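You operate a simulated robot arm through the tools that you are given. There is no shell and no other tool. Be economical: measure what you need, move in short steps, check, and stop when the job is done.

The job below is to be done with a simulated robot arm. You get a single attempt, and the scene is never put back.

TASK
Brush up the spilt rice and empty the dustpan into the table bin.
Fine: use the blue brush from the white board; put brush and dustpan back; close the bin's lid. Set down upright: brush.
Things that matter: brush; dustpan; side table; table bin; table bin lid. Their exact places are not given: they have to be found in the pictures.

The check looks at the end state, three seconds after you hand in, the way a careful person would. Anything else that was tipped, shoved, dropped, spilled or broken makes it a failure. A push-on lid holds only when it is set on centred and level and pressed home; a screw cap is set on level and turned clockwise until tight.

THE ROBOT
A 7-joint arm with a fingered hand on a trunk, on a base that drives. Base frame: it is fixed to the floor where the robot stands at the start and does not move with it; the origin is under the middle of the robot, x ahead of it, y to its left, z up. Readings come in m, degrees, newtons and seconds.
With the tool pointing down near the work surface it reaches from about 0.1 to 0.62 m from the robot's upright axis, wherever it stands. Its first joint turns from -115.0 to 115.0 degrees. Places, roughly: side table [0.6, 0.2, 0.4]; table bin [0.4, 0.6, 0.9]; table bin lid [0.4, 0.6, 1]. Payload 3.1 kg.
The TCP is the grasp point between the finger pads, 0.022 m short of the fingertips. In the tool frame z runs along the fingers and y along their closing line. Largest opening 0.112 m; the body of the gripper starts 0.06 m behind the TCP. The gripper is a hand of 3 fingers: y runs from the thumb to the fingers, the wrist lies at [0, 0, -0.218] in the tool frame, and closing takes about 1.5 s.
Orientation is that of the tool frame in the base frame, as a unit quaternion [w, x, y, z]. With the fingers straight down and closing along the base's y, the tool's x points along the base's -x, its y along +y and its z along -z.

THE INTERFACE
- The arm moves only by the tool drive_tool. Its argument "series" is a list of rows, each a list of 3 entries, a list of its own where there are three numbers: the turn, a rotation vector about the base's x, y, z in units of 5 degrees (1.0 is 5 degrees), then the shift along the base's x, y, z in units of 30 mm (1.0 is 30 mm), then the finger opening in m, from 0 to 0.112. In form: [[[ax, ay, az], [dx, dy, dz], jaw], ...]. A call has 1 to 20 rows; each row shifts and turns the commanded pose from where the row before left it. A call with a number of a shift or a turn outside -1 to 1 is refused whole. Rows are played at 5 a second. More than 0.05 m and 8.6 degrees between two rows, or a gripper value outside its range, and nothing of the call is played. A pose out of reach is approached as far as the arm can. The call stops where the force on the tool passes 40 N (or 10 N more than at its start, if that is more) or the arm is blocked; 0.2 s more then pass. Each finger travels about 0.108 m/s and halts on what it meets, pressing with about 27 N; the grip force reading is that of the motor and also rises with nothing between the fingers. The clock runs only during rows and for 0.2 s after the last one: add rows that do not move to give the fingers time. The reply holds the time, the measured pose of the TCP, the force on the tool along the base axes, the opening and the grip force, in the units named above and with some noise, with the torque about the TCP (base axes, N m) and any sound that the robot's microphone picked up.
- Cameras (640 x 400 px; columns grow to the right, rows downward): "scene" is now at [0.0103, 0.1719, 1.7728]; the picture's right is [0.27, -0.96, 0.00], its down [-0.79, -0.22, -0.57] and it looks along [0.55, 0.16, -0.82] (base axes); focal length 256 px, centre (320, 200). "wrist" rides on the gripper at [0.066, 0.003, -0.08] in the tool frame; the picture's right is [-0.05, 1.00, 0.00], its down [-0.77, -0.04, -0.64] and it looks along [-0.64, -0.03, 0.77] (tool axes); focal length 275 px, centre (320, 200).
- camera(camera): a new picture of that camera. The clock stands still meanwhile.
- slide_trunk(by): slides the trunk up (or, below 0, down) by that many m; the arm and the scene camera ride with it, the base frame stays. It gives what a move gives, with no picture.
- roll_base(legs): drives the robot by 1 to 6 legs, each [ahead, left, turn to the left] in m, m and degrees, along the robot's own axes; the way and the turn of a leg run together, so that a leg with both is an arc; at most 1.5 m and 180 degrees a leg. The arm and the cameras ride along, it lands a little off, and it stops where it bumps. It gives what a move gives.
- grasp_type(shape): the hand has 3 fingers and takes this shape, open, in about a second: jaw (thumb against the fingers, like two jaws); tri (thumb and two fingers); tip (a fingertip pinch); poke (one finger out to press); point (the index stretched); flat (the hand flat); cup (the hand cupped); fist (a fist). The gripper value then closes the fingers along that shape, each until it touches; the sizes above hold for jaw. It gives what a move gives, with no picture.
- head_to(pan, tilt): turns the head with the scene camera to pan (to the left, within 155 degrees either way) and tilt (down, from -29 to 69), counted from straight ahead of the robot. It gives what a move gives.
- measure_at(camera, pixels): for up to 12 pixels [column, row] of the newest picture of that camera ("zoom" is the newest enlarged one), the place [x, y, z] in the base frame of the surface seen there, good to about 0.002 m. The clock stands still meanwhile.
- zoom(camera, box): a new picture of the part [left, top, right, bottom] of that camera's present view, enlarged. The clock stands still meanwhile.
- sign_off(): hands the job in; it is judged then, once.

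Work in short steps. Measure before you move; look again where a grasp or a placing could have gone wrong, and mend it. You have 80 turns and 52 pictures in all, those below and enlarged ones among them. Open the gripper and draw the arm clear of the work before you hand the job in, unless the task says otherwise; then end with one line.

The tools are called after "Call:" as a command line: name --argument value ..., lists and objects as JSON in quotes. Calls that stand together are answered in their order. drive_tool: Moves the arm, as the interface text tells. Its arguments: {"type":"object","properties":{"series":{"type":"array","items":{"type":"array"}}},"required":["series"]} The other tools are called the same way: slide_trunk (by) slides the trunk up or down; grasp_type (shape) gives the hand a shape; roll_base (legs) drives the base; head_to (pan, tilt) turns the head that bears the scene camera; camera (camera) takes a picture; measure_at (camera, pixels) gives the place of the surface under pixels of a picture; zoom (camera, box) takes an enlarged picture of a part of a camera's view; sign_off () hands the job in.

At the start:

```text
t: 0.0
eef_pos: [0.326, 0.2676, 1.4763]
tcp_rot: [0.0, 0.0, 1.0, 0.0]
ft_force: [-0.2, -0.1, 0.1]
ft_torque: [0.0, 0.0, 0.03]
opening: 0.1123
gripper_force: 0.1
shape: jaw
trunk travel left (down, up): [-0.914, 0.076]
robot x, y, heading: [-0.0001, -0.0034, 0.1]
head pan, tilt: [15.7, 54.9]
```

scene: 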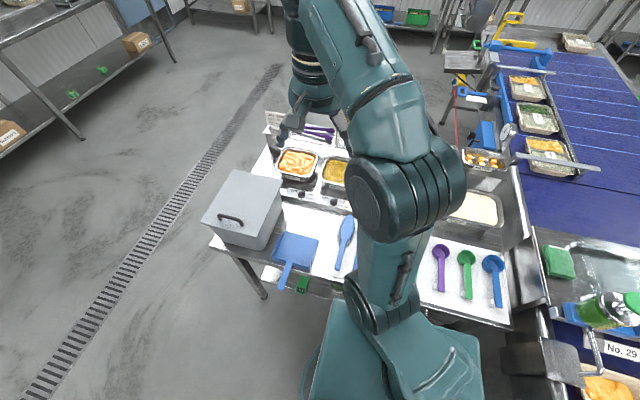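
wrist: 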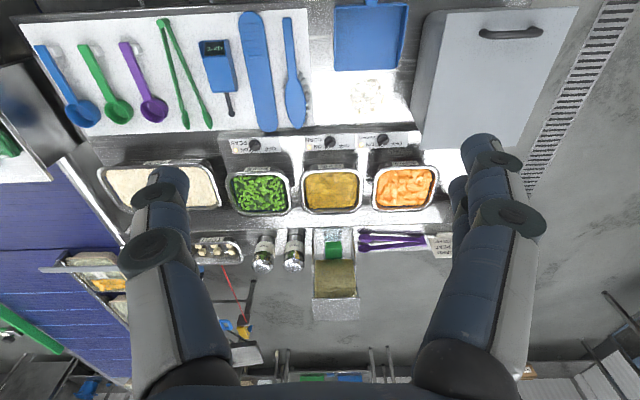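

The wrist picture shows the board with blue tools (brush possibly at (295,70)), the dustpan at (370,35), rice near (368,95), and the grey bin at (495,80). I'll zoom on them.

Call:
zoom --camera "wrist" --box '[180, 0, 440, 160]'

Call:
zoom --camera "scene" --box '[190, 140, 370, 310]'

Call:
measure_at --camera "wrist" --pixels '[[287, 25], [296, 105], [370, 5], [340, 65], [402, 65], [370, 40], [368, 95], [430, 15], [510, 33], [560, 20], [470, 80], [330, 100]]'

Call:
measure_at --camera "scene" --pixels '[[348, 225], [338, 268], [280, 285], [295, 248], [230, 218], [235, 172], [284, 180], [207, 218], [262, 240], [215, 215], [244, 222], [318, 235]]'

```text
2.46 times, centred on (310, 80) of wrist
```

zoom: 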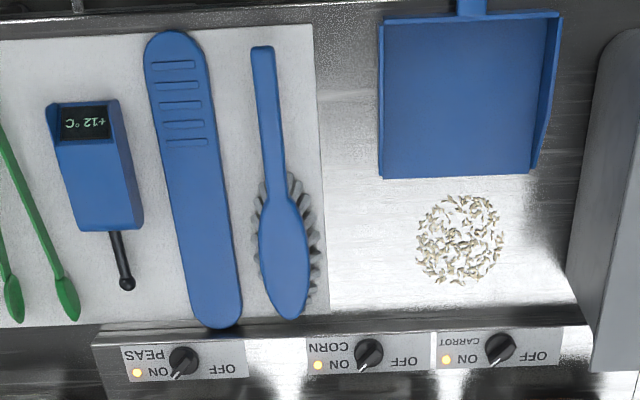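

```text
2.35 times, centred on (280, 225) of scene
```

zoom: 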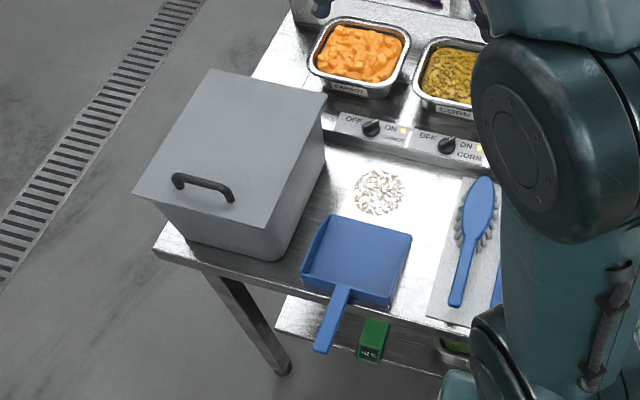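

```text
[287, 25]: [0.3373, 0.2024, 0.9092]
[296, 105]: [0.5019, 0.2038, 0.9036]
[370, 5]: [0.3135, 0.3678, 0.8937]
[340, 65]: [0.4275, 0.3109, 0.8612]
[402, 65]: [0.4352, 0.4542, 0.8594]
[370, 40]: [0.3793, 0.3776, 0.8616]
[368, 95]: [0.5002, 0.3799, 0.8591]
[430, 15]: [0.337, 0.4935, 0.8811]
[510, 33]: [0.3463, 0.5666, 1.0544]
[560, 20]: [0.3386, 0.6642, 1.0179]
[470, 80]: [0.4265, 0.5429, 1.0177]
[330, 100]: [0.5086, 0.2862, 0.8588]
```

```text
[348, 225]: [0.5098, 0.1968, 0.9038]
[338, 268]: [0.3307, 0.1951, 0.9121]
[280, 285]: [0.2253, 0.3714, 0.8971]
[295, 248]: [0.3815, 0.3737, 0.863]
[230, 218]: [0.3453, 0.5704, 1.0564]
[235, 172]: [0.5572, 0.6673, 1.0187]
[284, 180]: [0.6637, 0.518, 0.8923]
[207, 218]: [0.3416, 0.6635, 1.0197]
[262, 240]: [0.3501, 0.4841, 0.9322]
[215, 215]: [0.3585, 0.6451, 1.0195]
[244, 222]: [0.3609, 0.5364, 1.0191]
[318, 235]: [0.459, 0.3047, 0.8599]
```

The brush lies along x at y≈0.20 (handle x 0.33–0.40, top z≈0.91). The pan's open front is at x≈0.445 and faces the rice (x≈0.46–0.53). The bin lid's handle is at (0.345, 0.57, 1.055). I'll shift the base left so rice and bin are both well in reach, then look.

Call:
roll_base --legs '[[0, 0.2, 0]]'

Call:
camera --camera "wrist"

```text
t: 1.6
eef_pos: [0.3255, 0.4688, 1.4761]
tcp_rot: [0.0, 0.0, 1.0, 0.0]
ft_force: [0.8, 0.5, 1.1]
ft_torque: [-0.05, 0.01, 0.04]
opening: 0.1118
gripper_force: 0.1
shape: jaw
trunk travel left (down, up): [-0.914, 0.076]
robot x, y, heading: [-0.0013, 0.2028, -0.1]
head pan, tilt: [15.7, 54.9]
```

```text
47 pictures are left
```

wrist: 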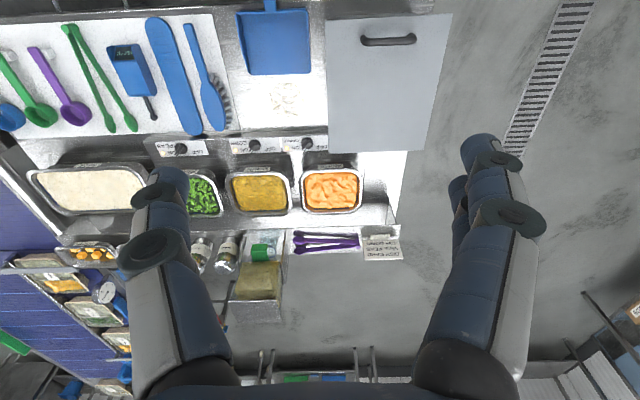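

The arm is now above. I'll look at the bin more closely with the scene camera and measure the lid's corners and handle.

Call:
zoom --camera "wrist" --box '[200, 0, 460, 162]'

Call:
measure_at --camera "wrist" --pixels '[[331, 22], [448, 18], [427, 148], [331, 148], [363, 41], [388, 41], [412, 39], [380, 100], [204, 60], [197, 35], [190, 28], [212, 110]]'

Call:
head_to --pan 45 --tilt 55

Call:
camera --camera "scene"

```text
2.46 times, centred on (330, 81) of wrist
```

zoom: 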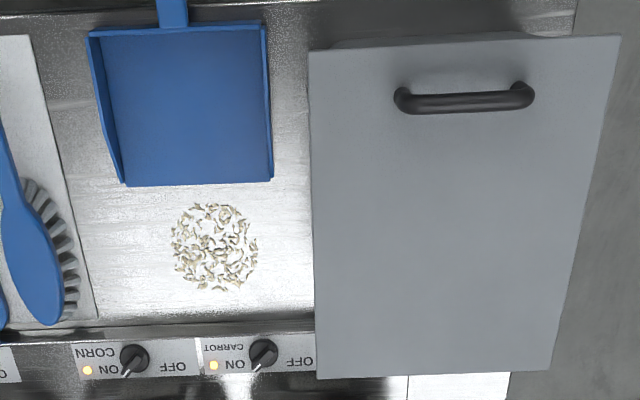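

```text
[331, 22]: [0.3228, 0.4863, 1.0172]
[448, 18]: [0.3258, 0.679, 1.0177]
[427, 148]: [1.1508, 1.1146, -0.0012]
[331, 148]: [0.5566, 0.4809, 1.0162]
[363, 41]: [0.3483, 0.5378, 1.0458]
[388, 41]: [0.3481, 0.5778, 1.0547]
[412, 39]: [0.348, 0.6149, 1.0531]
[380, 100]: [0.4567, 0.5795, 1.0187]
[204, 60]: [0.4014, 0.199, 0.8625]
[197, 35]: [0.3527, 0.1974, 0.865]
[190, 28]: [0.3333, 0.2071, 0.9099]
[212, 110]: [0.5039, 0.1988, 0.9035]
```

```text
t: 2.5
eef_pos: [0.325, 0.4671, 1.477]
tcp_rot: [0.0, 0.0, 1.0, 0.0]
ft_force: [0.0, 0.1, 0.7]
ft_torque: [-0.01, 0.01, 0.0]
opening: 0.1122
gripper_force: 0.1
shape: jaw
trunk travel left (down, up): [-0.914, 0.076]
robot x, y, heading: [-0.001, 0.1995, -0.2]
head pan, tilt: [45.0, 55.0]
```

```text
45 pictures are left
```

scene: 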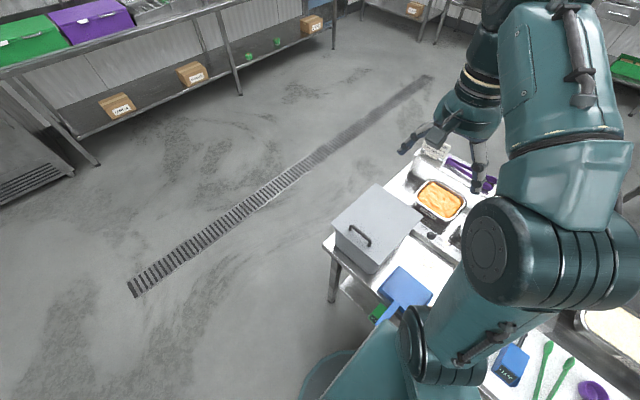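

The bin lid is hinged along its far edge (x≈0.565), with the handle bar at x=0.348, y 0.53–0.62. Before driving further left past the dustpan handle, I'll measure the robot's own trunk front and the pan handle tip.

Call:
measure_at --camera "scene" --pixels '[[378, 322], [383, 318], [310, 380], [340, 360], [350, 365], [335, 395], [390, 330], [410, 330], [330, 300], [360, 345], [400, 390], [325, 240]]'

Call:
zoom --camera "scene" --box '[280, 170, 480, 400]'

```text
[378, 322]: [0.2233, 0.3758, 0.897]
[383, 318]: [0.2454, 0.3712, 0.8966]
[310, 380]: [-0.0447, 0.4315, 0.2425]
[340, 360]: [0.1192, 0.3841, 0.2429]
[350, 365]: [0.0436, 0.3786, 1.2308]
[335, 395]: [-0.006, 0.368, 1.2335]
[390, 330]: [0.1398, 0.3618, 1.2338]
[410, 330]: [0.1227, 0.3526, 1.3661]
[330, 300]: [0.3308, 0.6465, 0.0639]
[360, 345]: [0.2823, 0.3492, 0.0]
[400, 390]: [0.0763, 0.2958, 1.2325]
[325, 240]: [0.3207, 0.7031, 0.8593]
```

```text
1.74 times, centred on (380, 285) of scene
```

zoom: 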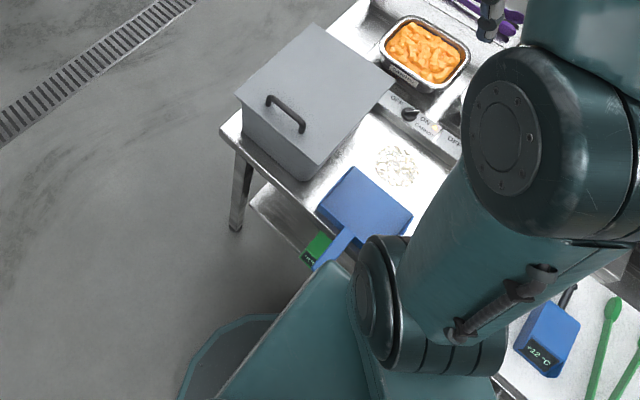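

Trunk front is at x≈0.14 and the pan handle tip at x≈0.22, so sliding left is clear. I'll drive left to y≈0.55 and turn the hand 90° about z for the bar, which runs along y.

Call:
roll_base --legs '[[0, 0.35, 0]]'

Call:
drive_tool --series '[[[0, 0, 1], [0, -0.45, -0.3], 0.112], [[0, 0, 1], [0, -0.45, -0.3], 0.112], [[0, 0, 1], [0, -0.45, -0.3], 0.112], [[0, 0, 1], [0, -0.45, -0.3], 0.112], [[0, 0, 1], [0, -0.45, -0.3], 0.112], [[0, 0, 1], [0, -0.45, -0.3], 0.112], [[0, 0, 1], [0, -0.45, -0.3], 0.112], [[0, 0, 1], [0, -0.45, -0.3], 0.112], [[0, 0, 1], [0, -0.45, -0.3], 0.112], [[0, 0, 1], [0, -0.45, -0.3], 0.112], [[0, 0, 1], [0, -0.45, -0.3], 0.112], [[0, 0, 1], [0, -0.45, -0.3], 0.112], [[0, 0, 1], [0, -0.45, -0.3], 0.112], [[0, 0, 1], [0, -0.45, -0.3], 0.112], [[0, 0, 1], [0, -0.45, -0.3], 0.112], [[0, 0, 1], [0, -0.45, -0.3], 0.112], [[0, 0, 1], [0, -0.45, -0.3], 0.112], [[0, 0, 1], [0, -0.45, -0.3], 0.112]]'

```text
t: 4.8
eef_pos: [0.3222, 0.8212, 1.4766]
tcp_rot: [0.001, -0.004, 1.0, 0.0]
ft_force: [1.1, 0.0, -0.5]
ft_torque: [0.0, -0.02, 0.0]
opening: 0.1118
gripper_force: 0.1
shape: jaw
trunk travel left (down, up): [-0.914, 0.076]
robot x, y, heading: [-0.0016, 0.5535, 0.5]
head pan, tilt: [45.0, 55.0]
```

```text
t: 8.6
eef_pos: [0.3222, 0.5764, 1.3139]
tcp_rot: [0.0, 0.71, -0.704, -0.001]
ft_force: [-0.5, -1.1, 0.8]
ft_torque: [0.01, -0.02, 0.01]
opening: 0.1118
gripper_force: 0.1
shape: jaw
trunk travel left (down, up): [-0.914, 0.076]
robot x, y, heading: [0.0022, 0.5495, 0.1]
head pan, tilt: [45.0, 55.0]
```

Hand is turned; bar is at (0.348, 0.576, ~1.048). I'll centre over it, come down to z≈1.12 and look.

Call:
drive_tool --series '[[[0, 0, 0], [0.43, 0, -0.5], 0.07], [[0, 0, 0], [0.43, 0, -1], 0.07], [[0, 0, 0], [0, 0, -1], 0.07], [[0, 0, 0], [0, 0, -1], 0.07], [[0, 0, 0], [0, 0, -1], 0.07], [[0, 0, 0], [0, 0, -1], 0.07], [[0, 0, 0], [0, 0, -0.8], 0.07]]'

Call:
camera --camera "wrist"

Call:
head_to --pan 5 --tilt 55

Call:
camera --camera "scene"

```text
t: 10.2
eef_pos: [0.3474, 0.5794, 1.124]
tcp_rot: [0.001, 0.709, -0.705, 0.0]
ft_force: [-0.4, 0.9, -0.4]
ft_torque: [0.02, 0.02, 0.01]
opening: 0.0705
gripper_force: 0.1
shape: jaw
trunk travel left (down, up): [-0.914, 0.076]
robot x, y, heading: [0.0029, 0.5521, 0.1]
head pan, tilt: [45.0, 55.0]
```

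```text
43 pictures are left
```

wrist: 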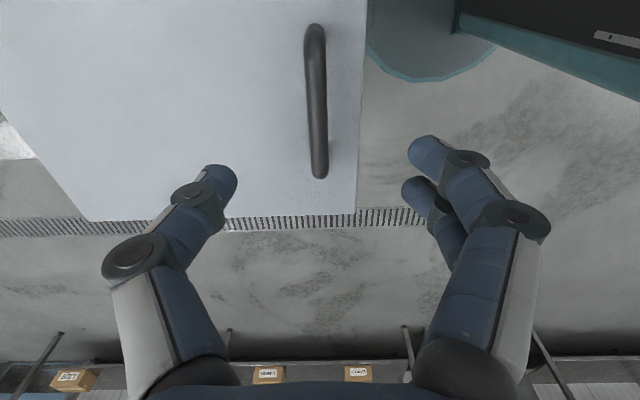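

```text
t: 11.3
eef_pos: [0.348, 0.5785, 1.1239]
tcp_rot: [0.001, 0.71, -0.705, -0.001]
ft_force: [-0.8, -0.4, -0.3]
ft_torque: [0.0, -0.01, 0.01]
opening: 0.0705
gripper_force: 0.1
shape: jaw
trunk travel left (down, up): [-0.914, 0.076]
robot x, y, heading: [-0.0015, 0.549, 0.6]
head pan, tilt: [5.0, 55.0]
```

```text
42 pictures are left
```

scene: 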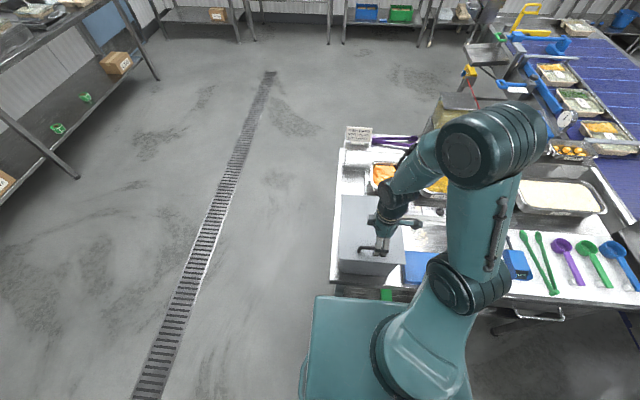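

Fingers straddle the bar (column 317 between the digits). Lower to z≈1.053 and close on it.

Call:
drive_tool --series '[[[0, 0, 0], [0, 0, -0.8], 0.07], [[0, 0, 0], [0, 0, -0.8], 0.07], [[0, 0, 0], [0, 0, -0.75], 0.07], [[0, 0, 0], [0, 0, 0], 0.0], [[0, 0, 0], [0, 0, 0], 0.0], [[0, 0, 0], [0, 0, 0], 0.0], [[0, 0, 0], [0, 0, 0], 0.0], [[0, 0, 0], [0, 0, 0], 0.0]]'

```text
t: 13.1
eef_pos: [0.3487, 0.578, 1.055]
tcp_rot: [0.0, 0.709, -0.706, -0.002]
ft_force: [7.5, -0.4, -2.3]
ft_torque: [0.0, 0.02, 0.0]
opening: 0.0001
gripper_force: 26.7
shape: jaw
trunk travel left (down, up): [-0.914, 0.076]
robot x, y, heading: [-0.0004, 0.5514, 0.2]
head pan, tilt: [5.0, 55.0]
```

Opening reads 0 with 7.5 N in x, so it's not clear the bar is held. I'll look.

Call:
zoom --camera "wrist" --box '[160, 0, 560, 250]'

```text
1.60 times, centred on (360, 125) of wrist
```

zoom: 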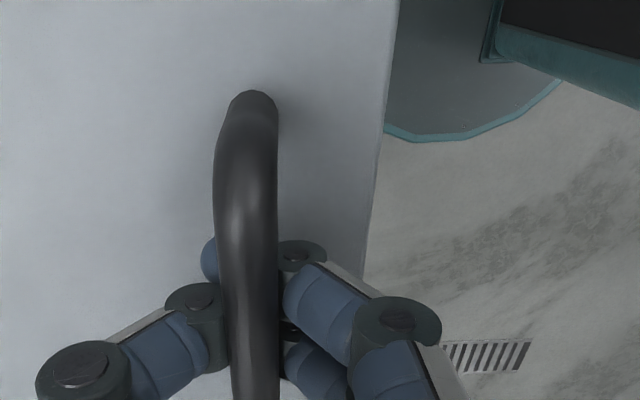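

The digits are hooked round the bar from both sides and under it, which is good since the bar can turn in the grip. I'll lift along the hinge arc to about 30°.

Call:
drive_tool --series '[[[0, 0, 0], [0.17, 0, 0.62], 0], [[0, 0, 0], [0.17, 0, 0.62], 0], [[0, 0, 0], [0.277, 0, 0.578], 0], [[0, 0, 0], [0.277, 0, 0.578], 0], [[0, 0, 0], [0.372, 0, 0.522], 0], [[0, 0, 0], [0.372, 0, 0.522], 0]]'

Call:
camera --camera "scene"

```text
t: 14.5
eef_pos: [0.4009, 0.5778, 1.1568]
tcp_rot: [0.002, 0.709, -0.705, -0.002]
ft_force: [9.6, 2.4, -11.2]
ft_torque: [-0.01, 0.09, 0.02]
opening: 0.0
gripper_force: 27.3
shape: jaw
trunk travel left (down, up): [-0.914, 0.076]
robot x, y, heading: [0.0012, 0.5515, 0.4]
head pan, tilt: [5.0, 55.0]
```

```text
40 pictures are left
```

scene: 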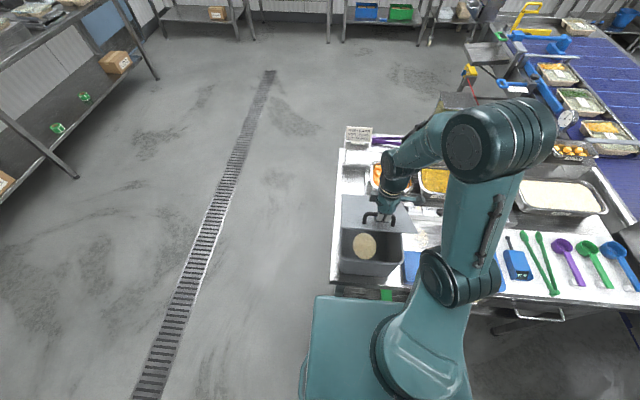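

The lid swings on its hinge with modest force. Continue to about 70°.

Call:
drive_tool --series '[[[0, 0, 0], [0.457, 0, 0.45], 0], [[0, 0, 0], [0.457, 0, 0.45], 0], [[0, 0, 0], [0.528, 0, 0.363], 0], [[0, 0, 0], [0.528, 0, 0.363], 0], [[0, 0, 0], [0.58, 0, 0.267], 0], [[0, 0, 0], [0.58, 0, 0.267], 0], [[0, 0, 0], [0.62, 0, 0.16], 0], [[0, 0, 0], [0.62, 0, 0.16], 0]]'

Call:
zoom --camera "scene" --box '[310, 110, 470, 300]'

```text
t: 16.3
eef_pos: [0.5319, 0.5788, 1.2296]
tcp_rot: [0.001, 0.71, -0.705, -0.002]
ft_force: [2.5, 0.1, -15.9]
ft_torque: [-0.01, 0.1, 0.0]
opening: 0.0003
gripper_force: 26.8
shape: jaw
trunk travel left (down, up): [-0.914, 0.076]
robot x, y, heading: [0.0003, 0.5511, 0.4]
head pan, tilt: [5.0, 55.0]
```

```text
2.11 times, centred on (390, 205) of scene
```

zoom: 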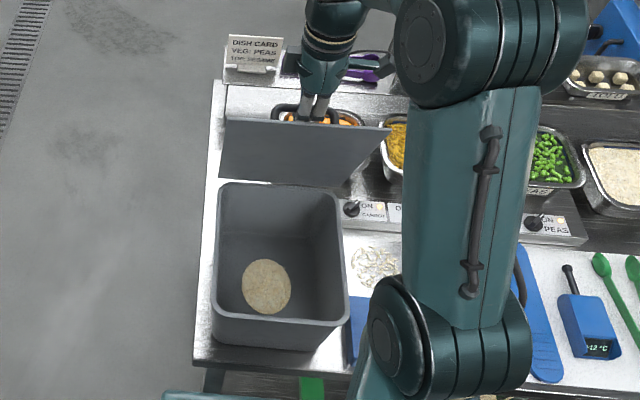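

Lid is at ~70°. Continue over vertical, lowering slightly to ease the downward pull.

Call:
drive_tool --series '[[[0, 0, 0], [0.63, 0, 0], 0], [[0, 0, 0], [0.63, 0, 0], 0], [[0, 0, 0], [0.63, 0, -0.08], 0], [[0, 0, 0], [0.63, 0, -0.1], 0], [[0, 0, 0], [0.62, 0, -0.15], 0]]'

Call:
zoom --camera "scene" --box '[310, 110, 470, 300]'

```text
t: 17.5
eef_pos: [0.6226, 0.5793, 1.2215]
tcp_rot: [0.0, 0.709, -0.705, -0.001]
ft_force: [-1.6, -2.0, 0.5]
ft_torque: [0.04, 0.56, -0.02]
opening: 0.0
gripper_force: 27.1
shape: jaw
trunk travel left (down, up): [-0.914, 0.076]
robot x, y, heading: [-0.002, 0.5524, 0.4]
head pan, tilt: [5.0, 55.0]
```

```text
2.11 times, centred on (390, 205) of scene
```

zoom: 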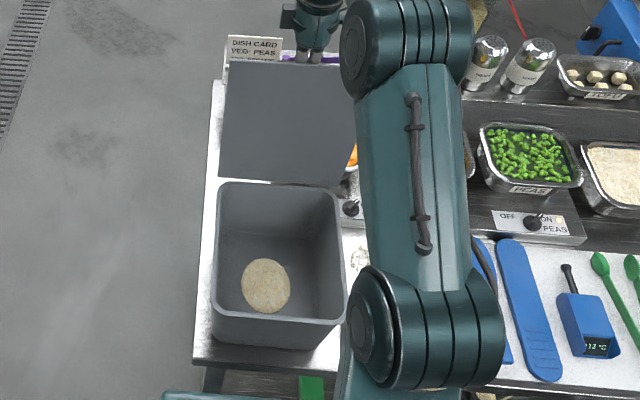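

The lid looks near vertical; I'll measure its underside to get the angle.

Call:
measure_at --camera "zoom" --pixels '[[280, 72], [275, 120], [270, 172], [240, 90], [270, 195], [275, 325], [340, 260], [220, 260], [265, 285], [360, 260]]'

```text
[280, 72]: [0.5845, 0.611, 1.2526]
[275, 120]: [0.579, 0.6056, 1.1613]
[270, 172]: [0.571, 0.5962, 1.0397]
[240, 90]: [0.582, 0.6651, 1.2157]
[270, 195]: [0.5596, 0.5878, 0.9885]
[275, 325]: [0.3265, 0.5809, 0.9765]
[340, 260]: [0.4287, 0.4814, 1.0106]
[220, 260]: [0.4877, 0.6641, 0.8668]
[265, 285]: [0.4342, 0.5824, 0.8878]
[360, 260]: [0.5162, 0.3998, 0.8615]
```

Lid is at ~94°, just past vertical. I'll push it further back gently to find its stop.

Call:
drive_tool --series '[[[0, 0, 0], [0.5, 0, -0.15], 0], [[0, 0, 0], [0.5, 0, -0.18], 0], [[0, 0, 0], [0.3, 0, -0.1], 0]]'

Call:
zoom --camera "scene" --box '[310, 110, 470, 300]'

Call:
measure_at --camera "zoom" --pixels '[[280, 75], [275, 120], [270, 172], [240, 90]]'

```text
t: 18.3
eef_pos: [0.6468, 0.5784, 1.2125]
tcp_rot: [0.0, 0.709, -0.705, 0.0]
ft_force: [-2.1, -1.1, 1.8]
ft_torque: [0.05, 0.35, -0.01]
opening: 0.0
gripper_force: 27.4
shape: jaw
out of reach, approached as far as the arm can: row 2, 3
trunk travel left (down, up): [-0.914, 0.076]
robot x, y, heading: [-0.0024, 0.5523, 0.4]
head pan, tilt: [5.0, 55.0]
```

```text
2.11 times, centred on (390, 205) of scene
```

zoom: 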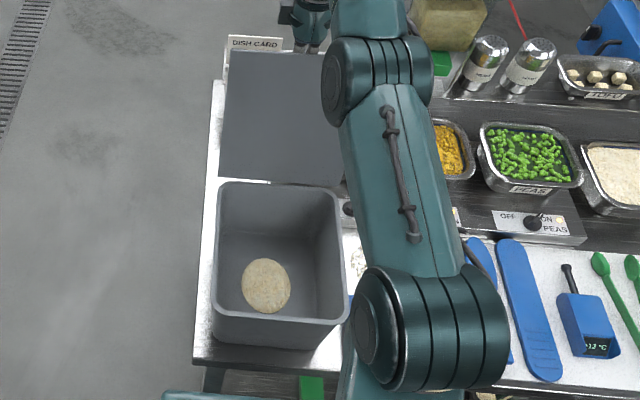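

```text
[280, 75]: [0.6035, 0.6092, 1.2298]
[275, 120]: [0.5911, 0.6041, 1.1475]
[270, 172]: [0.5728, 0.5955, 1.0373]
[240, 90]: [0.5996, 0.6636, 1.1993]
```

Lid ~99°, no stop felt, and the arm is at its limit. I'll creep the base ahead 0.025 m to lay it a little further back and read the force.

Call:
roll_base --legs '[[0.025, 0, 0]]'

```text
t: 19.4
eef_pos: [0.6679, 0.5794, 1.2065]
tcp_rot: [0.009, 0.708, -0.706, -0.007]
ft_force: [-8.2, -1.4, -14.2]
ft_torque: [0.03, 0.38, 0.0]
opening: 0.0002
gripper_force: 27.2
shape: jaw
trunk travel left (down, up): [-0.914, 0.076]
robot x, y, heading: [0.0209, 0.5513, 0.3]
head pan, tilt: [5.0, 55.0]
stopped in leg 1: the force on the tool passed its limit (the readings are from after the stop); the commanded pose is now the measured one
```

Force rose to ~16 N, so it's near its stop. I'll ease down slightly and read it.

Call:
drive_tool --series '[[[0, 0, 0], [0, 0, -0.25], 0], [[0, 0, 0], [-0.1, 0, 0], 0]]'

Call:
zoom --camera "scene" --box '[310, 110, 470, 300]'

Call:
measure_at --camera "zoom" --pixels '[[280, 75], [275, 120], [270, 172], [340, 260], [275, 325]]'

```text
t: 20.0
eef_pos: [0.6671, 0.5784, 1.1992]
tcp_rot: [0.006, 0.71, -0.704, -0.004]
ft_force: [0.7, -0.2, 2.4]
ft_torque: [0.06, 0.38, 0.01]
opening: 0.0
gripper_force: 26.8
shape: jaw
trunk travel left (down, up): [-0.914, 0.076]
robot x, y, heading: [0.0264, 0.5486, 0.0]
head pan, tilt: [5.0, 55.0]
```

```text
2.11 times, centred on (390, 205) of scene
```

zoom: 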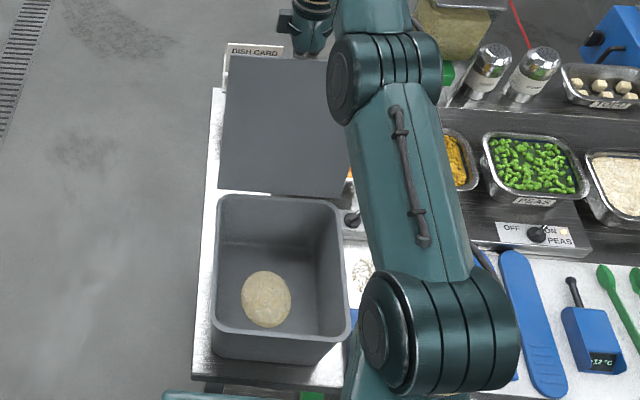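

```text
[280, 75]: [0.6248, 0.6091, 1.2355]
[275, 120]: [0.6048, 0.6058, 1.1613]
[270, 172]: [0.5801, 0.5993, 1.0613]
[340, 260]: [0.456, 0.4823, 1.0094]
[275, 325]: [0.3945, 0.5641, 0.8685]
```

Lid at ~104° and unloaded. Open the digits a little and draw straight up off the bar.

Call:
drive_tool --series '[[[0, 0, 0], [0, 0, 0], 0.03], [[0, 0, 0], [0, 0, 0], 0.03], [[0, 0, 0], [0, 0, 0.2], 0.034], [[0, 0, 0], [0, 0, 0.5], 0.034], [[0, 0, 0], [0, 0, 0.8], 0.034], [[0, 0, 0], [0, 0, 1], 0.034]]'

Call:
camera --camera "scene"

```text
t: 21.4
eef_pos: [0.6572, 0.5774, 1.2563]
tcp_rot: [0.005, 0.709, -0.705, -0.004]
ft_force: [0.7, -0.7, -0.8]
ft_torque: [0.0, 0.01, -0.01]
opening: 0.0338
gripper_force: 0.0
shape: jaw
out of reach, approached as far as the arm can: row 5, 6
trunk travel left (down, up): [-0.914, 0.076]
robot x, y, heading: [0.0235, 0.5568, 0.2]
head pan, tilt: [5.0, 55.0]
```

```text
35 pictures are left
```

scene: 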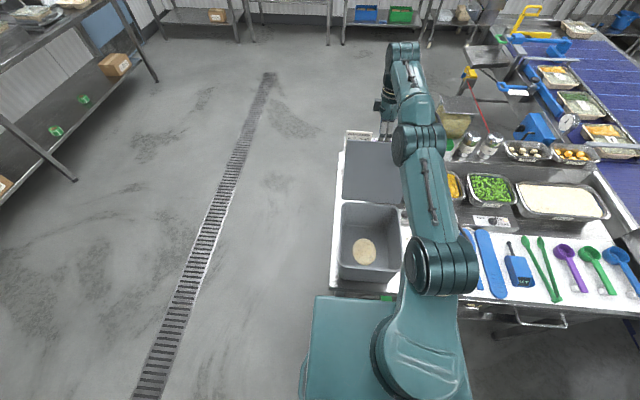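

The lid stays open. The fingertips are still behind its top edge, so raise the trunk first, then pull back over it.

Call:
slide_trunk --by 0.075

Call:
drive_tool --series '[[[0, 0, 0], [-0.7, 0, 0.7], 0.06], [[0, 0, 0], [-1, 0, 0.5], 0.06], [[0, 0, 0], [-1, 0, 0.5], 0.06], [[0, 0, 0], [-1, 0, 0], 0.06], [[0, 0, 0], [-1, 0, 0], 0.06], [[0, 0, 0], [-1, 0, 0], 0.06], [[0, 0, 0], [-1, 0, 0], 0.06], [[0, 0, 0], [-1, 0, 0], 0.06], [[0, 0, 0], [-1, 0, 0], 0.06], [[0, 0, 0], [-1, 0, 0], 0.06]]'

Call:
roll_base --legs '[[-0.03, 0, 0], [0, -0.35, 0]]'

Call:
camera --camera "scene"

```text
t: 22.6
eef_pos: [0.6594, 0.5782, 1.3294]
tcp_rot: [0.008, 0.709, -0.705, -0.005]
ft_force: [-0.1, -0.1, -0.5]
ft_torque: [0.0, 0.03, 0.0]
opening: 0.0336
gripper_force: 0.0
shape: jaw
trunk travel left (down, up): [-0.989, 0.001]
robot x, y, heading: [0.0231, 0.5496, 0.3]
head pan, tilt: [5.0, 55.0]
```

```text
t: 24.8
eef_pos: [0.3662, 0.5784, 1.38]
tcp_rot: [0.006, 0.709, -0.706, -0.005]
ft_force: [-0.3, -0.6, -0.5]
ft_torque: [-0.04, -0.01, -0.01]
opening: 0.0595
gripper_force: 0.1
shape: jaw
trunk travel left (down, up): [-0.989, 0.001]
robot x, y, heading: [0.0249, 0.555, 0.5]
head pan, tilt: [5.0, 55.0]
```

```text
t: 27.4
eef_pos: [0.3407, 0.2371, 1.3793]
tcp_rot: [0.007, 0.711, -0.704, -0.005]
ft_force: [0.5, 0.2, 0.0]
ft_torque: [-0.02, -0.02, -0.01]
opening: 0.0594
gripper_force: 0.1
shape: jaw
trunk travel left (down, up): [-0.989, 0.001]
robot x, y, heading: [-0.004, 0.2102, 0.4]
head pan, tilt: [5.0, 55.0]
```

```text
34 pictures are left
```

scene: 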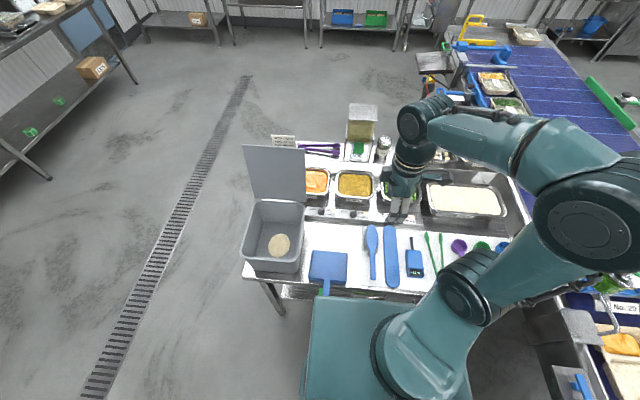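

The lid is open and stable. Now zoom on the brush for exact geometry.

Call:
zoom --camera "scene" --box '[300, 210, 420, 300]'

Call:
measure_at --camera "zoom" --pixels '[[385, 355], [387, 300], [388, 250], [375, 200], [380, 150], [378, 105], [410, 150], [350, 180], [396, 300], [376, 300], [140, 320], [480, 250]]'

```text
4.44 times, centred on (360, 255) of scene
```

zoom: 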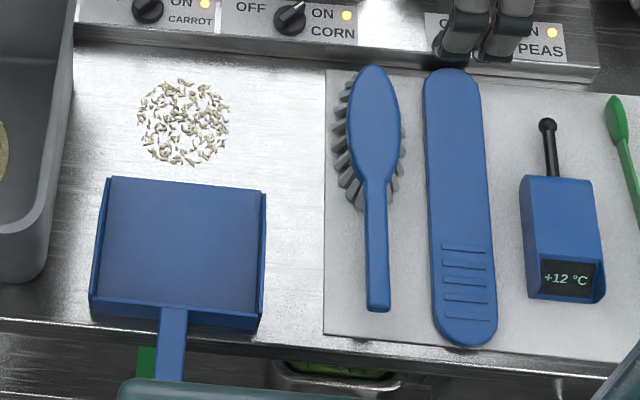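

```text
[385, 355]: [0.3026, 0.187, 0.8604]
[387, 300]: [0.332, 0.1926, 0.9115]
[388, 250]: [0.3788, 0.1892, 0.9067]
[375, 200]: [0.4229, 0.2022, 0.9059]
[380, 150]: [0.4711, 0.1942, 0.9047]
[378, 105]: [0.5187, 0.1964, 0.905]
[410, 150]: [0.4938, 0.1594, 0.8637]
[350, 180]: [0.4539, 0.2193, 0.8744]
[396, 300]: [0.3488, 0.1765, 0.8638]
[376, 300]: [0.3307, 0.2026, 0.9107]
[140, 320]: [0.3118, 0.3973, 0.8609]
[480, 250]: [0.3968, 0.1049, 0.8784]
```

Brush axis y≈0.198, handle x 0.32–0.43 (top z≈0.91), head to 0.55. Measure the rice extent, the control strip behind it, and the pan's lip and sides.

Call:
measure_at --camera "zoom" --pixels '[[182, 80], [180, 165], [138, 120], [228, 125], [180, 60], [180, 48], [180, 36], [180, 5], [250, 60], [270, 45], [300, 67], [240, 5]]'

Call:
measure_at --camera "zoom" --pixels '[[112, 178], [262, 190], [185, 190], [185, 250], [95, 298], [258, 322], [175, 315], [170, 350], [262, 250], [103, 240], [257, 300], [264, 200]]'

```text
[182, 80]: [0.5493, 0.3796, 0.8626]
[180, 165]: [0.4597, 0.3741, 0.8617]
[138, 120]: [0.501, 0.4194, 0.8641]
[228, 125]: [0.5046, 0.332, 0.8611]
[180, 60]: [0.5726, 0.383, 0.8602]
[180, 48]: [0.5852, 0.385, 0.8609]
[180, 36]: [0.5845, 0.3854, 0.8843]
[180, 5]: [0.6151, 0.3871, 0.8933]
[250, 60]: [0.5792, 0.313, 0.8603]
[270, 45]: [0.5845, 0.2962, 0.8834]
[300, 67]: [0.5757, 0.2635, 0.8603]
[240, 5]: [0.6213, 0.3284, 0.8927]
```

```text
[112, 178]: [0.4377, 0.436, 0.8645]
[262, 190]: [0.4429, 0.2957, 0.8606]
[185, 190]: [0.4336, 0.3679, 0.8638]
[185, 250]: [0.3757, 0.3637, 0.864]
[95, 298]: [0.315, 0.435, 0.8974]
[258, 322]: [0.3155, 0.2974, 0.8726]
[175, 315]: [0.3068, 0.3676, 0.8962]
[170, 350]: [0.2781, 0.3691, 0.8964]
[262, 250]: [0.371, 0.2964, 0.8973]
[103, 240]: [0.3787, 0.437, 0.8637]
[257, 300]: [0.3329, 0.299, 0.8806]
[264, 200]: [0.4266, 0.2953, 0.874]
```

Rice spans x 0.46–0.549, y 0.33–0.42; strip face at x≈0.584; pan mouth y 0.297–0.437. There is little room behind the rice, so I'll sweep with the brush tilted. First: turn the hand back and come above the handle at (0.375, 0.198).

Call:
drive_tool --series '[[[0, 0, -1], [0.063, -0.072, -0.667], 0.06], [[0, 0, -1], [0.063, -0.072, -0.667], 0.06], [[0, 0, -1], [0.063, -0.072, -0.667], 0.06], [[0, 0, -1], [0.063, -0.072, -0.667], 0.06], [[0, 0, -1], [0.063, -0.072, -0.667], 0.06], [[0, 0, -1], [0.063, -0.072, -0.667], 0.06], [[0, 0, -1], [0.063, -0.072, -0.667], 0.06], [[0, 0, -1], [0.063, -0.072, -0.667], 0.06], [[0, 0, -1], [0.063, -0.072, -0.667], 0.06], [[0, 0, -1], [0.063, -0.072, -0.667], 0.06], [[0, 0, -1], [0.063, -0.072, -0.667], 0.06], [[0, 0, -1], [0.063, -0.072, -0.667], 0.06], [[0, 0, -1], [0.063, -0.072, -0.667], 0.06], [[0, 0, -1], [0.063, -0.072, -0.667], 0.06], [[0, 0, -1], [0.063, -0.072, -0.667], 0.06], [[0, 0, -1], [0.063, -0.072, -0.667], 0.06], [[0, 0, -1], [0.063, -0.072, -0.667], 0.06], [[0, 0, -1], [0.063, -0.072, -0.667], 0.06]]'

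Call:
camera --camera "wrist"

```text
t: 31.2
eef_pos: [0.3749, 0.1963, 1.02]
tcp_rot: [-0.001, -0.004, 1.0, 0.009]
ft_force: [-0.2, 0.4, -0.4]
ft_torque: [-0.02, 0.03, 0.01]
opening: 0.0595
gripper_force: 0.1
shape: jaw
trunk travel left (down, up): [-0.989, 0.001]
robot x, y, heading: [-0.0029, 0.2118, 0.4]
head pan, tilt: [5.0, 55.0]
```

```text
32 pictures are left
```

wrist: 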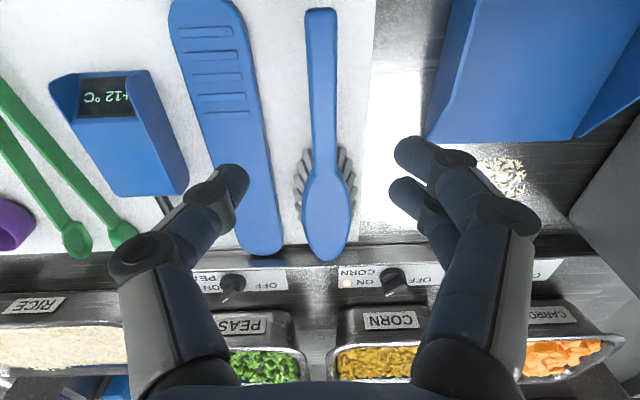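

Handle is centred around column 322; check its place before descending.

Call:
measure_at --camera "wrist" --pixels '[[308, 60], [322, 60], [336, 60], [312, 120], [324, 120], [335, 120], [322, 20], [328, 240], [300, 170], [352, 170], [245, 60]]'

```text
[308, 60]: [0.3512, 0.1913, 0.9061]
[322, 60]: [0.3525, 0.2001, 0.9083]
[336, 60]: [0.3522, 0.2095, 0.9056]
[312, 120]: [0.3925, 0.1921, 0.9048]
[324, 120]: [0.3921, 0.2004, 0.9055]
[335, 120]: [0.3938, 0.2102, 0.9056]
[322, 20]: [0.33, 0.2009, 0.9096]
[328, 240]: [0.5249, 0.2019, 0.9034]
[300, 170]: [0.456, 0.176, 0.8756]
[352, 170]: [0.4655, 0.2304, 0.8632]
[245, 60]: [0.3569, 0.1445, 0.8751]
```

Handle axis y≈0.2007. Descend to z≈0.903 and close.

Call:
drive_tool --series '[[[0, 0, 0], [0, 0.15, -1], 0.06], [[0, 0, 0], [0, 0, -1], 0.06], [[0, 0, 0], [0, 0, -1], 0.06], [[0, 0, 0], [0, 0, -0.9], 0.06], [[0, 0, 0], [0, 0, 0], 0.06], [[0, 0, 0], [0, 0, 0], 0.0], [[0, 0, 0], [0, 0, 0], 0.0], [[0, 0, 0], [0, 0, 0], 0.0], [[0, 0, 0], [0, 0, 0], 0.0], [[0, 0, 0], [0, 0, 0], 0.0]]'

Call:
camera --camera "wrist"

```text
t: 33.4
eef_pos: [0.3733, 0.201, 0.9022]
tcp_rot: [0.0, -0.006, 1.0, 0.009]
ft_force: [-0.2, -0.4, -0.5]
ft_torque: [0.02, -0.02, -0.02]
opening: 0.0035
gripper_force: 26.7
shape: jaw
trunk travel left (down, up): [-0.989, 0.001]
robot x, y, heading: [0.0014, 0.2095, 0.7]
head pan, tilt: [5.0, 55.0]
```

```text
31 pictures are left
```

wrist: 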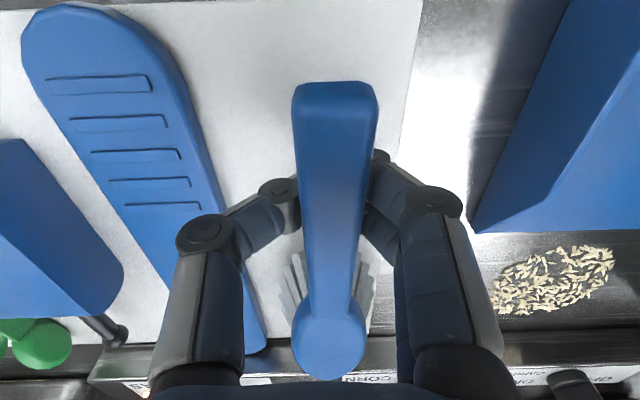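

Digits wrap the handle. Lift 60 mm slowly and check that the brush stays level.

Call:
drive_tool --series '[[[0, 0, 0], [0, 0, 0.3], 0.0], [[0, 0, 0], [0, 0, 0.6], 0.0], [[0, 0, 0], [0, 0, 1], 0.0], [[0, 0, 0], [0, 0, 1], 0.0], [[0, 0, 0], [0, 0, 1], 0.0], [[0, 0, 0], [0, 0, 1], 0.0]]'

Call:
camera --camera "wrist"

Call:
measure_at --camera "wrist" --pixels '[[335, 110], [335, 200], [333, 270], [330, 320], [328, 360]]'

```text
t: 34.8
eef_pos: [0.3751, 0.2018, 1.0485]
tcp_rot: [-0.001, -0.005, 1.0, 0.009]
ft_force: [-0.8, 0.2, -1.3]
ft_torque: [-0.01, 0.01, 0.01]
opening: 0.0
gripper_force: 26.7
shape: jaw
trunk travel left (down, up): [-0.989, 0.001]
robot x, y, heading: [-0.0018, 0.2054, 0.5]
head pan, tilt: [5.0, 55.0]
```

```text
30 pictures are left
```

wrist: 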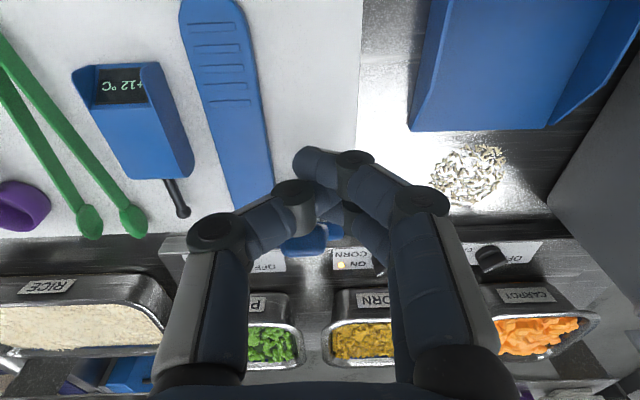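

```text
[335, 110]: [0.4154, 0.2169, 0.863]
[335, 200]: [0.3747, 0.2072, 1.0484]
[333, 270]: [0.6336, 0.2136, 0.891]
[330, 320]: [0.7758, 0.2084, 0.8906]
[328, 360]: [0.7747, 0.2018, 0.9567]
```

The brush seems no longer lying as before; something blue is at (305,240). Look closer.

Call:
zoom --camera "wrist" --box '[220, 130, 420, 290]'

Call:
zoom --camera "scene" --box '[300, 180, 460, 300]'

```text
2.50 times, centred on (320, 210) of wrist
```

zoom: 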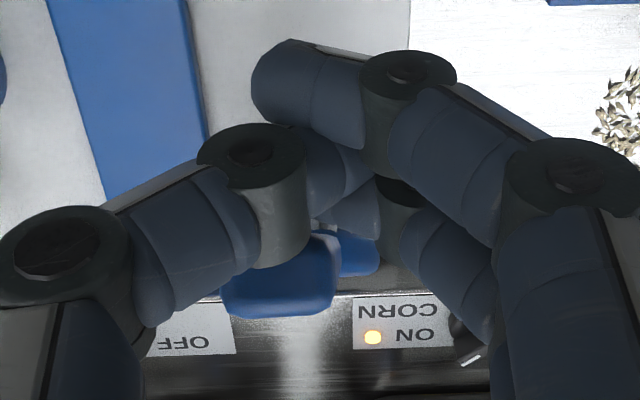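

```text
3.33 times, centred on (380, 240) of scene
```

zoom: 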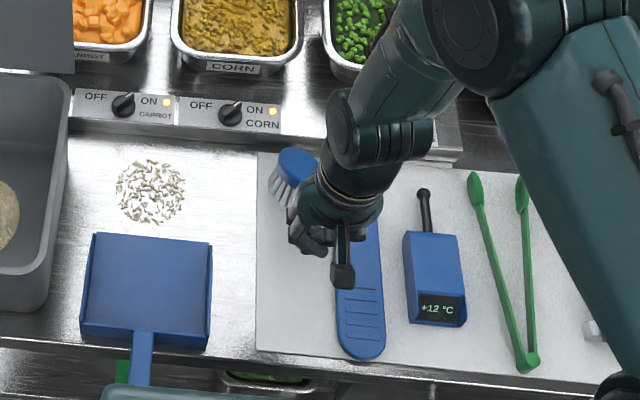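

The brush has rotated in the grip. Measure its visible parts to understand how it hangs.

Call:
measure_at --camera "zoom" --pixels '[[297, 160], [300, 175], [280, 185], [290, 205], [310, 165], [285, 175], [293, 195]]'

Call:
measure_at --camera "wrist" --pixels '[[305, 247], [322, 247], [332, 235], [300, 235], [315, 228], [318, 217]]'

```text
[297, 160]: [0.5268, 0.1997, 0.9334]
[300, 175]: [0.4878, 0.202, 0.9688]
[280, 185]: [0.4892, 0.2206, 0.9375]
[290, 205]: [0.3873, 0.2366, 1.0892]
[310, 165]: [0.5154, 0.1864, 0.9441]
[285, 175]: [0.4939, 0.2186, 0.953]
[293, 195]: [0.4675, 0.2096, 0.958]
```

```text
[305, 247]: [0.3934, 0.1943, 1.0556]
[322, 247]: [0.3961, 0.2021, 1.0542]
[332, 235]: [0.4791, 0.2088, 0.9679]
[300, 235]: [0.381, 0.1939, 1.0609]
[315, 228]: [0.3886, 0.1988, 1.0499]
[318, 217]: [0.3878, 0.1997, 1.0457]
```

It is caged only by the handle end and hangs at ~42°. I'll lower it back onto the board, drawing back in x as it levels, then regrasp it across the head where it will be a firm pinch.

Call:
drive_tool --series '[[[0, 0, 0], [0, 0, -0.4], 0.0], [[0, 0, 0], [0, 0, -0.4], 0.0], [[0, 0, 0], [0, 0, -0.4], 0.0], [[0, 0, 0], [-0.2, 0, -0.4], 0.0], [[0, 0, 0], [-0.2, 0, -0.4], 0.0], [[0, 0, 0], [-0.2, 0, -0.4], 0.0], [[0, 0, 0], [-0.2, 0, -0.4], 0.0], [[0, 0, 0], [-0.2, 0, -0.4], 0.0], [[0, 0, 0], [-0.2, 0, -0.4], 0.0], [[0, 0, 0], [-0.2, 0, -0.4], 0.0], [[0, 0, 0], [-0.2, 0, -0.4], 0.0]]'

Call:
zoom --camera "scene" --box '[300, 180, 460, 300]'

```text
t: 37.2
eef_pos: [0.3296, 0.2015, 0.9168]
tcp_rot: [0.0, -0.005, 1.0, 0.01]
ft_force: [-0.4, 0.4, 0.8]
ft_torque: [0.0, -0.02, 0.01]
opening: 0.0
gripper_force: 26.6
shape: jaw
trunk travel left (down, up): [-0.989, 0.001]
robot x, y, heading: [-0.005, 0.2084, 0.7]
head pan, tilt: [5.0, 55.0]
```

```text
3.33 times, centred on (380, 240) of scene
```

zoom: 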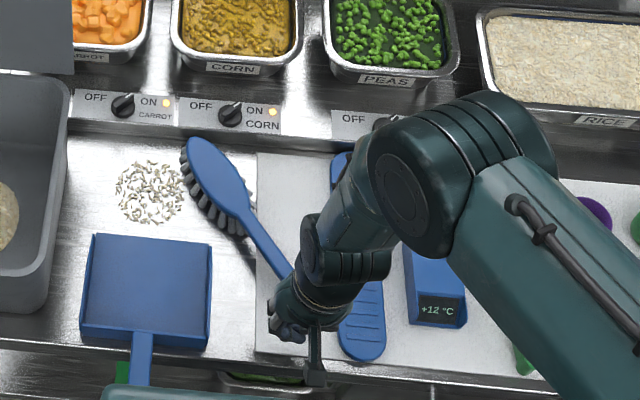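

The brush yawed to the left, its head now beside the rice. Measure its axis before releasing the handle.

Call:
measure_at --camera "zoom" --pixels '[[200, 145], [215, 170], [235, 200], [250, 220], [275, 250], [288, 268], [190, 185], [235, 235], [185, 150], [220, 225], [180, 190], [160, 190]]'

```text
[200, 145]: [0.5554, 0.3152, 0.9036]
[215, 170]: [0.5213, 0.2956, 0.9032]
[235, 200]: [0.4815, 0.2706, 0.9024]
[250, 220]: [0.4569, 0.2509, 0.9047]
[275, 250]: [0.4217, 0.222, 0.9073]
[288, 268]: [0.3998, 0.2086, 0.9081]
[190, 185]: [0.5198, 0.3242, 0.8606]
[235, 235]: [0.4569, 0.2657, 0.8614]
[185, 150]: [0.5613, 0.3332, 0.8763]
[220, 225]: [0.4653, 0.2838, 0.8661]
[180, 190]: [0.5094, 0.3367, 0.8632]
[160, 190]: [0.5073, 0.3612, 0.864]
```

It lies flat, bristles down, yawed ~34.5°, head centre ≈(0.515, 0.292). I'll open, rise, and look from above.

Call:
drive_tool --series '[[[0, 0, 0], [0, 0, 0], 0.04], [[0, 0, 0], [0, 0, 0], 0.08], [[0, 0, 0], [0, 0, 0], 0.08], [[0, 0, 0], [0, 0, 0.3], 0.08], [[0, 0, 0.9], [0.5, 0.1, 1], 0.08], [[0, 0, 1], [1, 0.4, 1], 0.08], [[0, 0, 1], [1, 0.5, 1], 0.08], [[0, 0, 1], [1, 0.5, 1], 0.08], [[0, 0, 1], [1, 0.5, 0], 0.08], [[0, 0, 1], [0.5, 0.5, 0], 0.08], [[0, 0, 1], [0, 0, 0], 0.08]]'

Call:
camera --camera "wrist"

```text
t: 39.6
eef_pos: [0.4775, 0.2762, 1.0465]
tcp_rot: [-0.003, -0.302, 0.953, 0.008]
ft_force: [-0.2, -0.4, 0.0]
ft_torque: [-0.05, 0.01, 0.02]
opening: 0.0794
gripper_force: 0.1
shape: jaw
trunk travel left (down, up): [-0.989, 0.001]
robot x, y, heading: [-0.0011, 0.2046, 0.7]
head pan, tilt: [5.0, 55.0]
```

```text
26 pictures are left
```

wrist: 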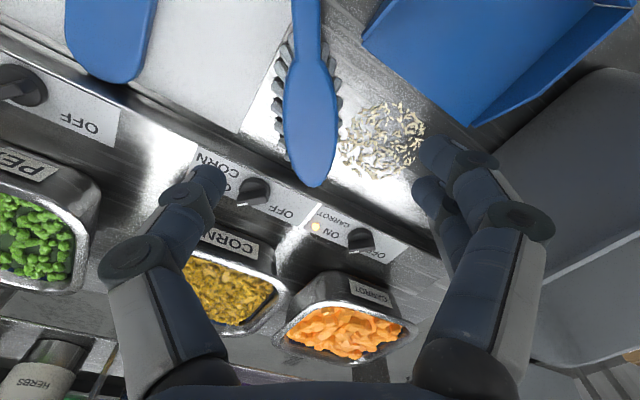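

Brush head is at columns 283–338. Measure to centre the grasp.

Call:
measure_at --camera "wrist" --pixels '[[308, 20], [310, 60], [287, 110], [311, 110], [335, 110], [287, 95], [336, 95], [316, 180], [290, 140], [338, 140], [345, 125], [277, 120]]'

```text
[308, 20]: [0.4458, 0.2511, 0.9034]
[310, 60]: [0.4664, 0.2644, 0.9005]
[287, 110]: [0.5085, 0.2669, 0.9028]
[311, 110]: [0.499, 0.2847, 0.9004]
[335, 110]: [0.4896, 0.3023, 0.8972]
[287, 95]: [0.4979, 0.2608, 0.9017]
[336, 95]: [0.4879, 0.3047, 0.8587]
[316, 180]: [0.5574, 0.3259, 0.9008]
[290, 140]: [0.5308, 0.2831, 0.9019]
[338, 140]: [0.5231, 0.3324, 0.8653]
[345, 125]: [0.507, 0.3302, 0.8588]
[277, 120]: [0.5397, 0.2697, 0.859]
```

Axis yaw ≈34°, head widest at (0.500, 0.285), top z≈0.900, ~40 mm wide. Descend there to z≈0.898 and close on the head.

Call:
drive_tool --series '[[[0, 0, -0.2], [0.4, 0.15, -0.8], 0.08], [[0, 0, 0], [0.35, 0.14, -0.8], 0.08], [[0, 0, 0], [0, 0, -0.9], 0.08], [[0, 0, 0], [0, 0, -0.9], 0.08], [[0, 0, 0], [0, 0, -0.8], 0.08], [[0, 0, 0], [0, 0, -0.75], 0.08], [[0, 0, 0], [0, 0, 0], 0.08], [[0, 0, 0], [0, 0, 0], 0.0], [[0, 0, 0], [0, 0, 0], 0.0], [[0, 0, 0], [0, 0, 0], 0.0], [[0, 0, 0], [0, 0, 0], 0.0], [[0, 0, 0], [0, 0, 0], 0.0]]'

Call:
camera --camera "wrist"

```text
t: 42.2
eef_pos: [0.5018, 0.284, 0.8961]
tcp_rot: [-0.004, -0.294, 0.956, 0.008]
ft_force: [-0.3, 0.8, -0.3]
ft_torque: [0.02, 0.0, -0.01]
opening: 0.0349
gripper_force: 27.0
shape: jaw
trunk travel left (down, up): [-0.989, 0.001]
robot x, y, heading: [-0.0029, 0.2057, 0.6]
head pan, tilt: [5.0, 55.0]
```

```text
25 pictures are left
```

wrist: 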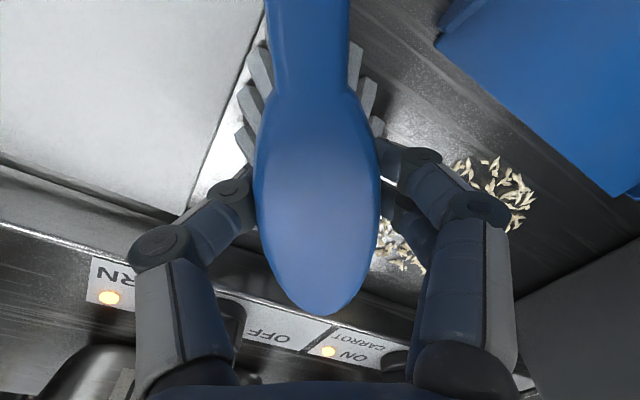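

Opening 0.035 m with 27 N: a solid pinch on the head. Lift and check.

Call:
drive_tool --series '[[[0, 0, 0], [0, 0, 0.3], 0.0], [[0, 0, 0], [0, 0, 0.7], 0.0], [[0, 0, 0], [0, 0, 1], 0.0], [[0, 0, 0], [0, 0, 1], 0.0], [[0, 0, 0], [0, 0, 1], 0.0]]'

Call:
zoom --camera "scene" --box '[290, 170, 430, 275]'

```text
t: 43.4
eef_pos: [0.5009, 0.283, 1.0199]
tcp_rot: [-0.003, -0.293, 0.956, 0.008]
ft_force: [-0.5, 0.0, -2.1]
ft_torque: [0.03, -0.01, -0.01]
opening: 0.035
gripper_force: 27.4
shape: jaw
trunk travel left (down, up): [-0.989, 0.001]
robot x, y, heading: [-0.0033, 0.2062, 0.7]
head pan, tilt: [5.0, 55.0]
```

```text
3.81 times, centred on (360, 222) of scene
```

zoom: 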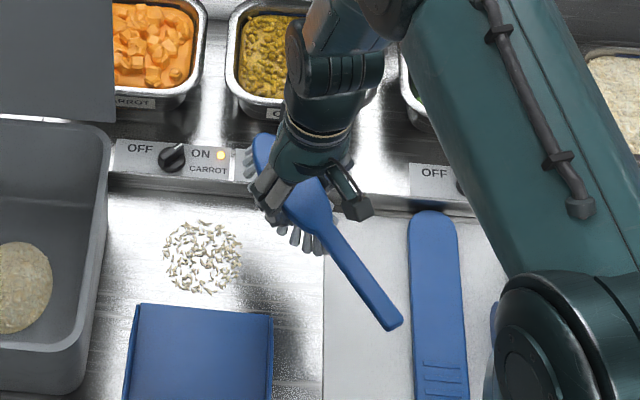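

Brush is level and the rice is undisturbed. Raise and pull back, then shift the base left 0.15 m for reach.

Call:
drive_tool --series '[[[0, 0, 0], [-0.5, -0.5, 1], 0.0], [[0, 0, 0.5], [-1, -0.5, 1], 0.0], [[0, 0, 1], [-1, -1, 1], 0.0], [[0, 0, 1], [-0.5, -1, 0], 0.0]]'

Call:
roll_base --legs '[[0, 0.15, 0]]'

Call:
measure_at --camera "zoom" --pixels '[[200, 222], [205, 292], [165, 255], [240, 255], [200, 255]]'

```text
refused: row 3 steps farther than a row can; nothing moved
```

```text
t: 44.8
eef_pos: [0.4977, 0.4306, 1.02]
tcp_rot: [-0.004, -0.292, 0.956, 0.008]
ft_force: [-3.5, -18.1, -3.0]
ft_torque: [-0.24, 0.13, -0.96]
opening: 0.0364
gripper_force: 27.1
shape: jaw
trunk travel left (down, up): [-0.989, 0.001]
robot x, y, heading: [-0.0065, 0.3573, 0.3]
head pan, tilt: [5.0, 55.0]
```

```text
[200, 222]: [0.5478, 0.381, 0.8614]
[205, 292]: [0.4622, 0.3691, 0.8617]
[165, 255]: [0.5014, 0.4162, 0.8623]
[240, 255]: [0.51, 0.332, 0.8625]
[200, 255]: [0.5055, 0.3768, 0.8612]
```

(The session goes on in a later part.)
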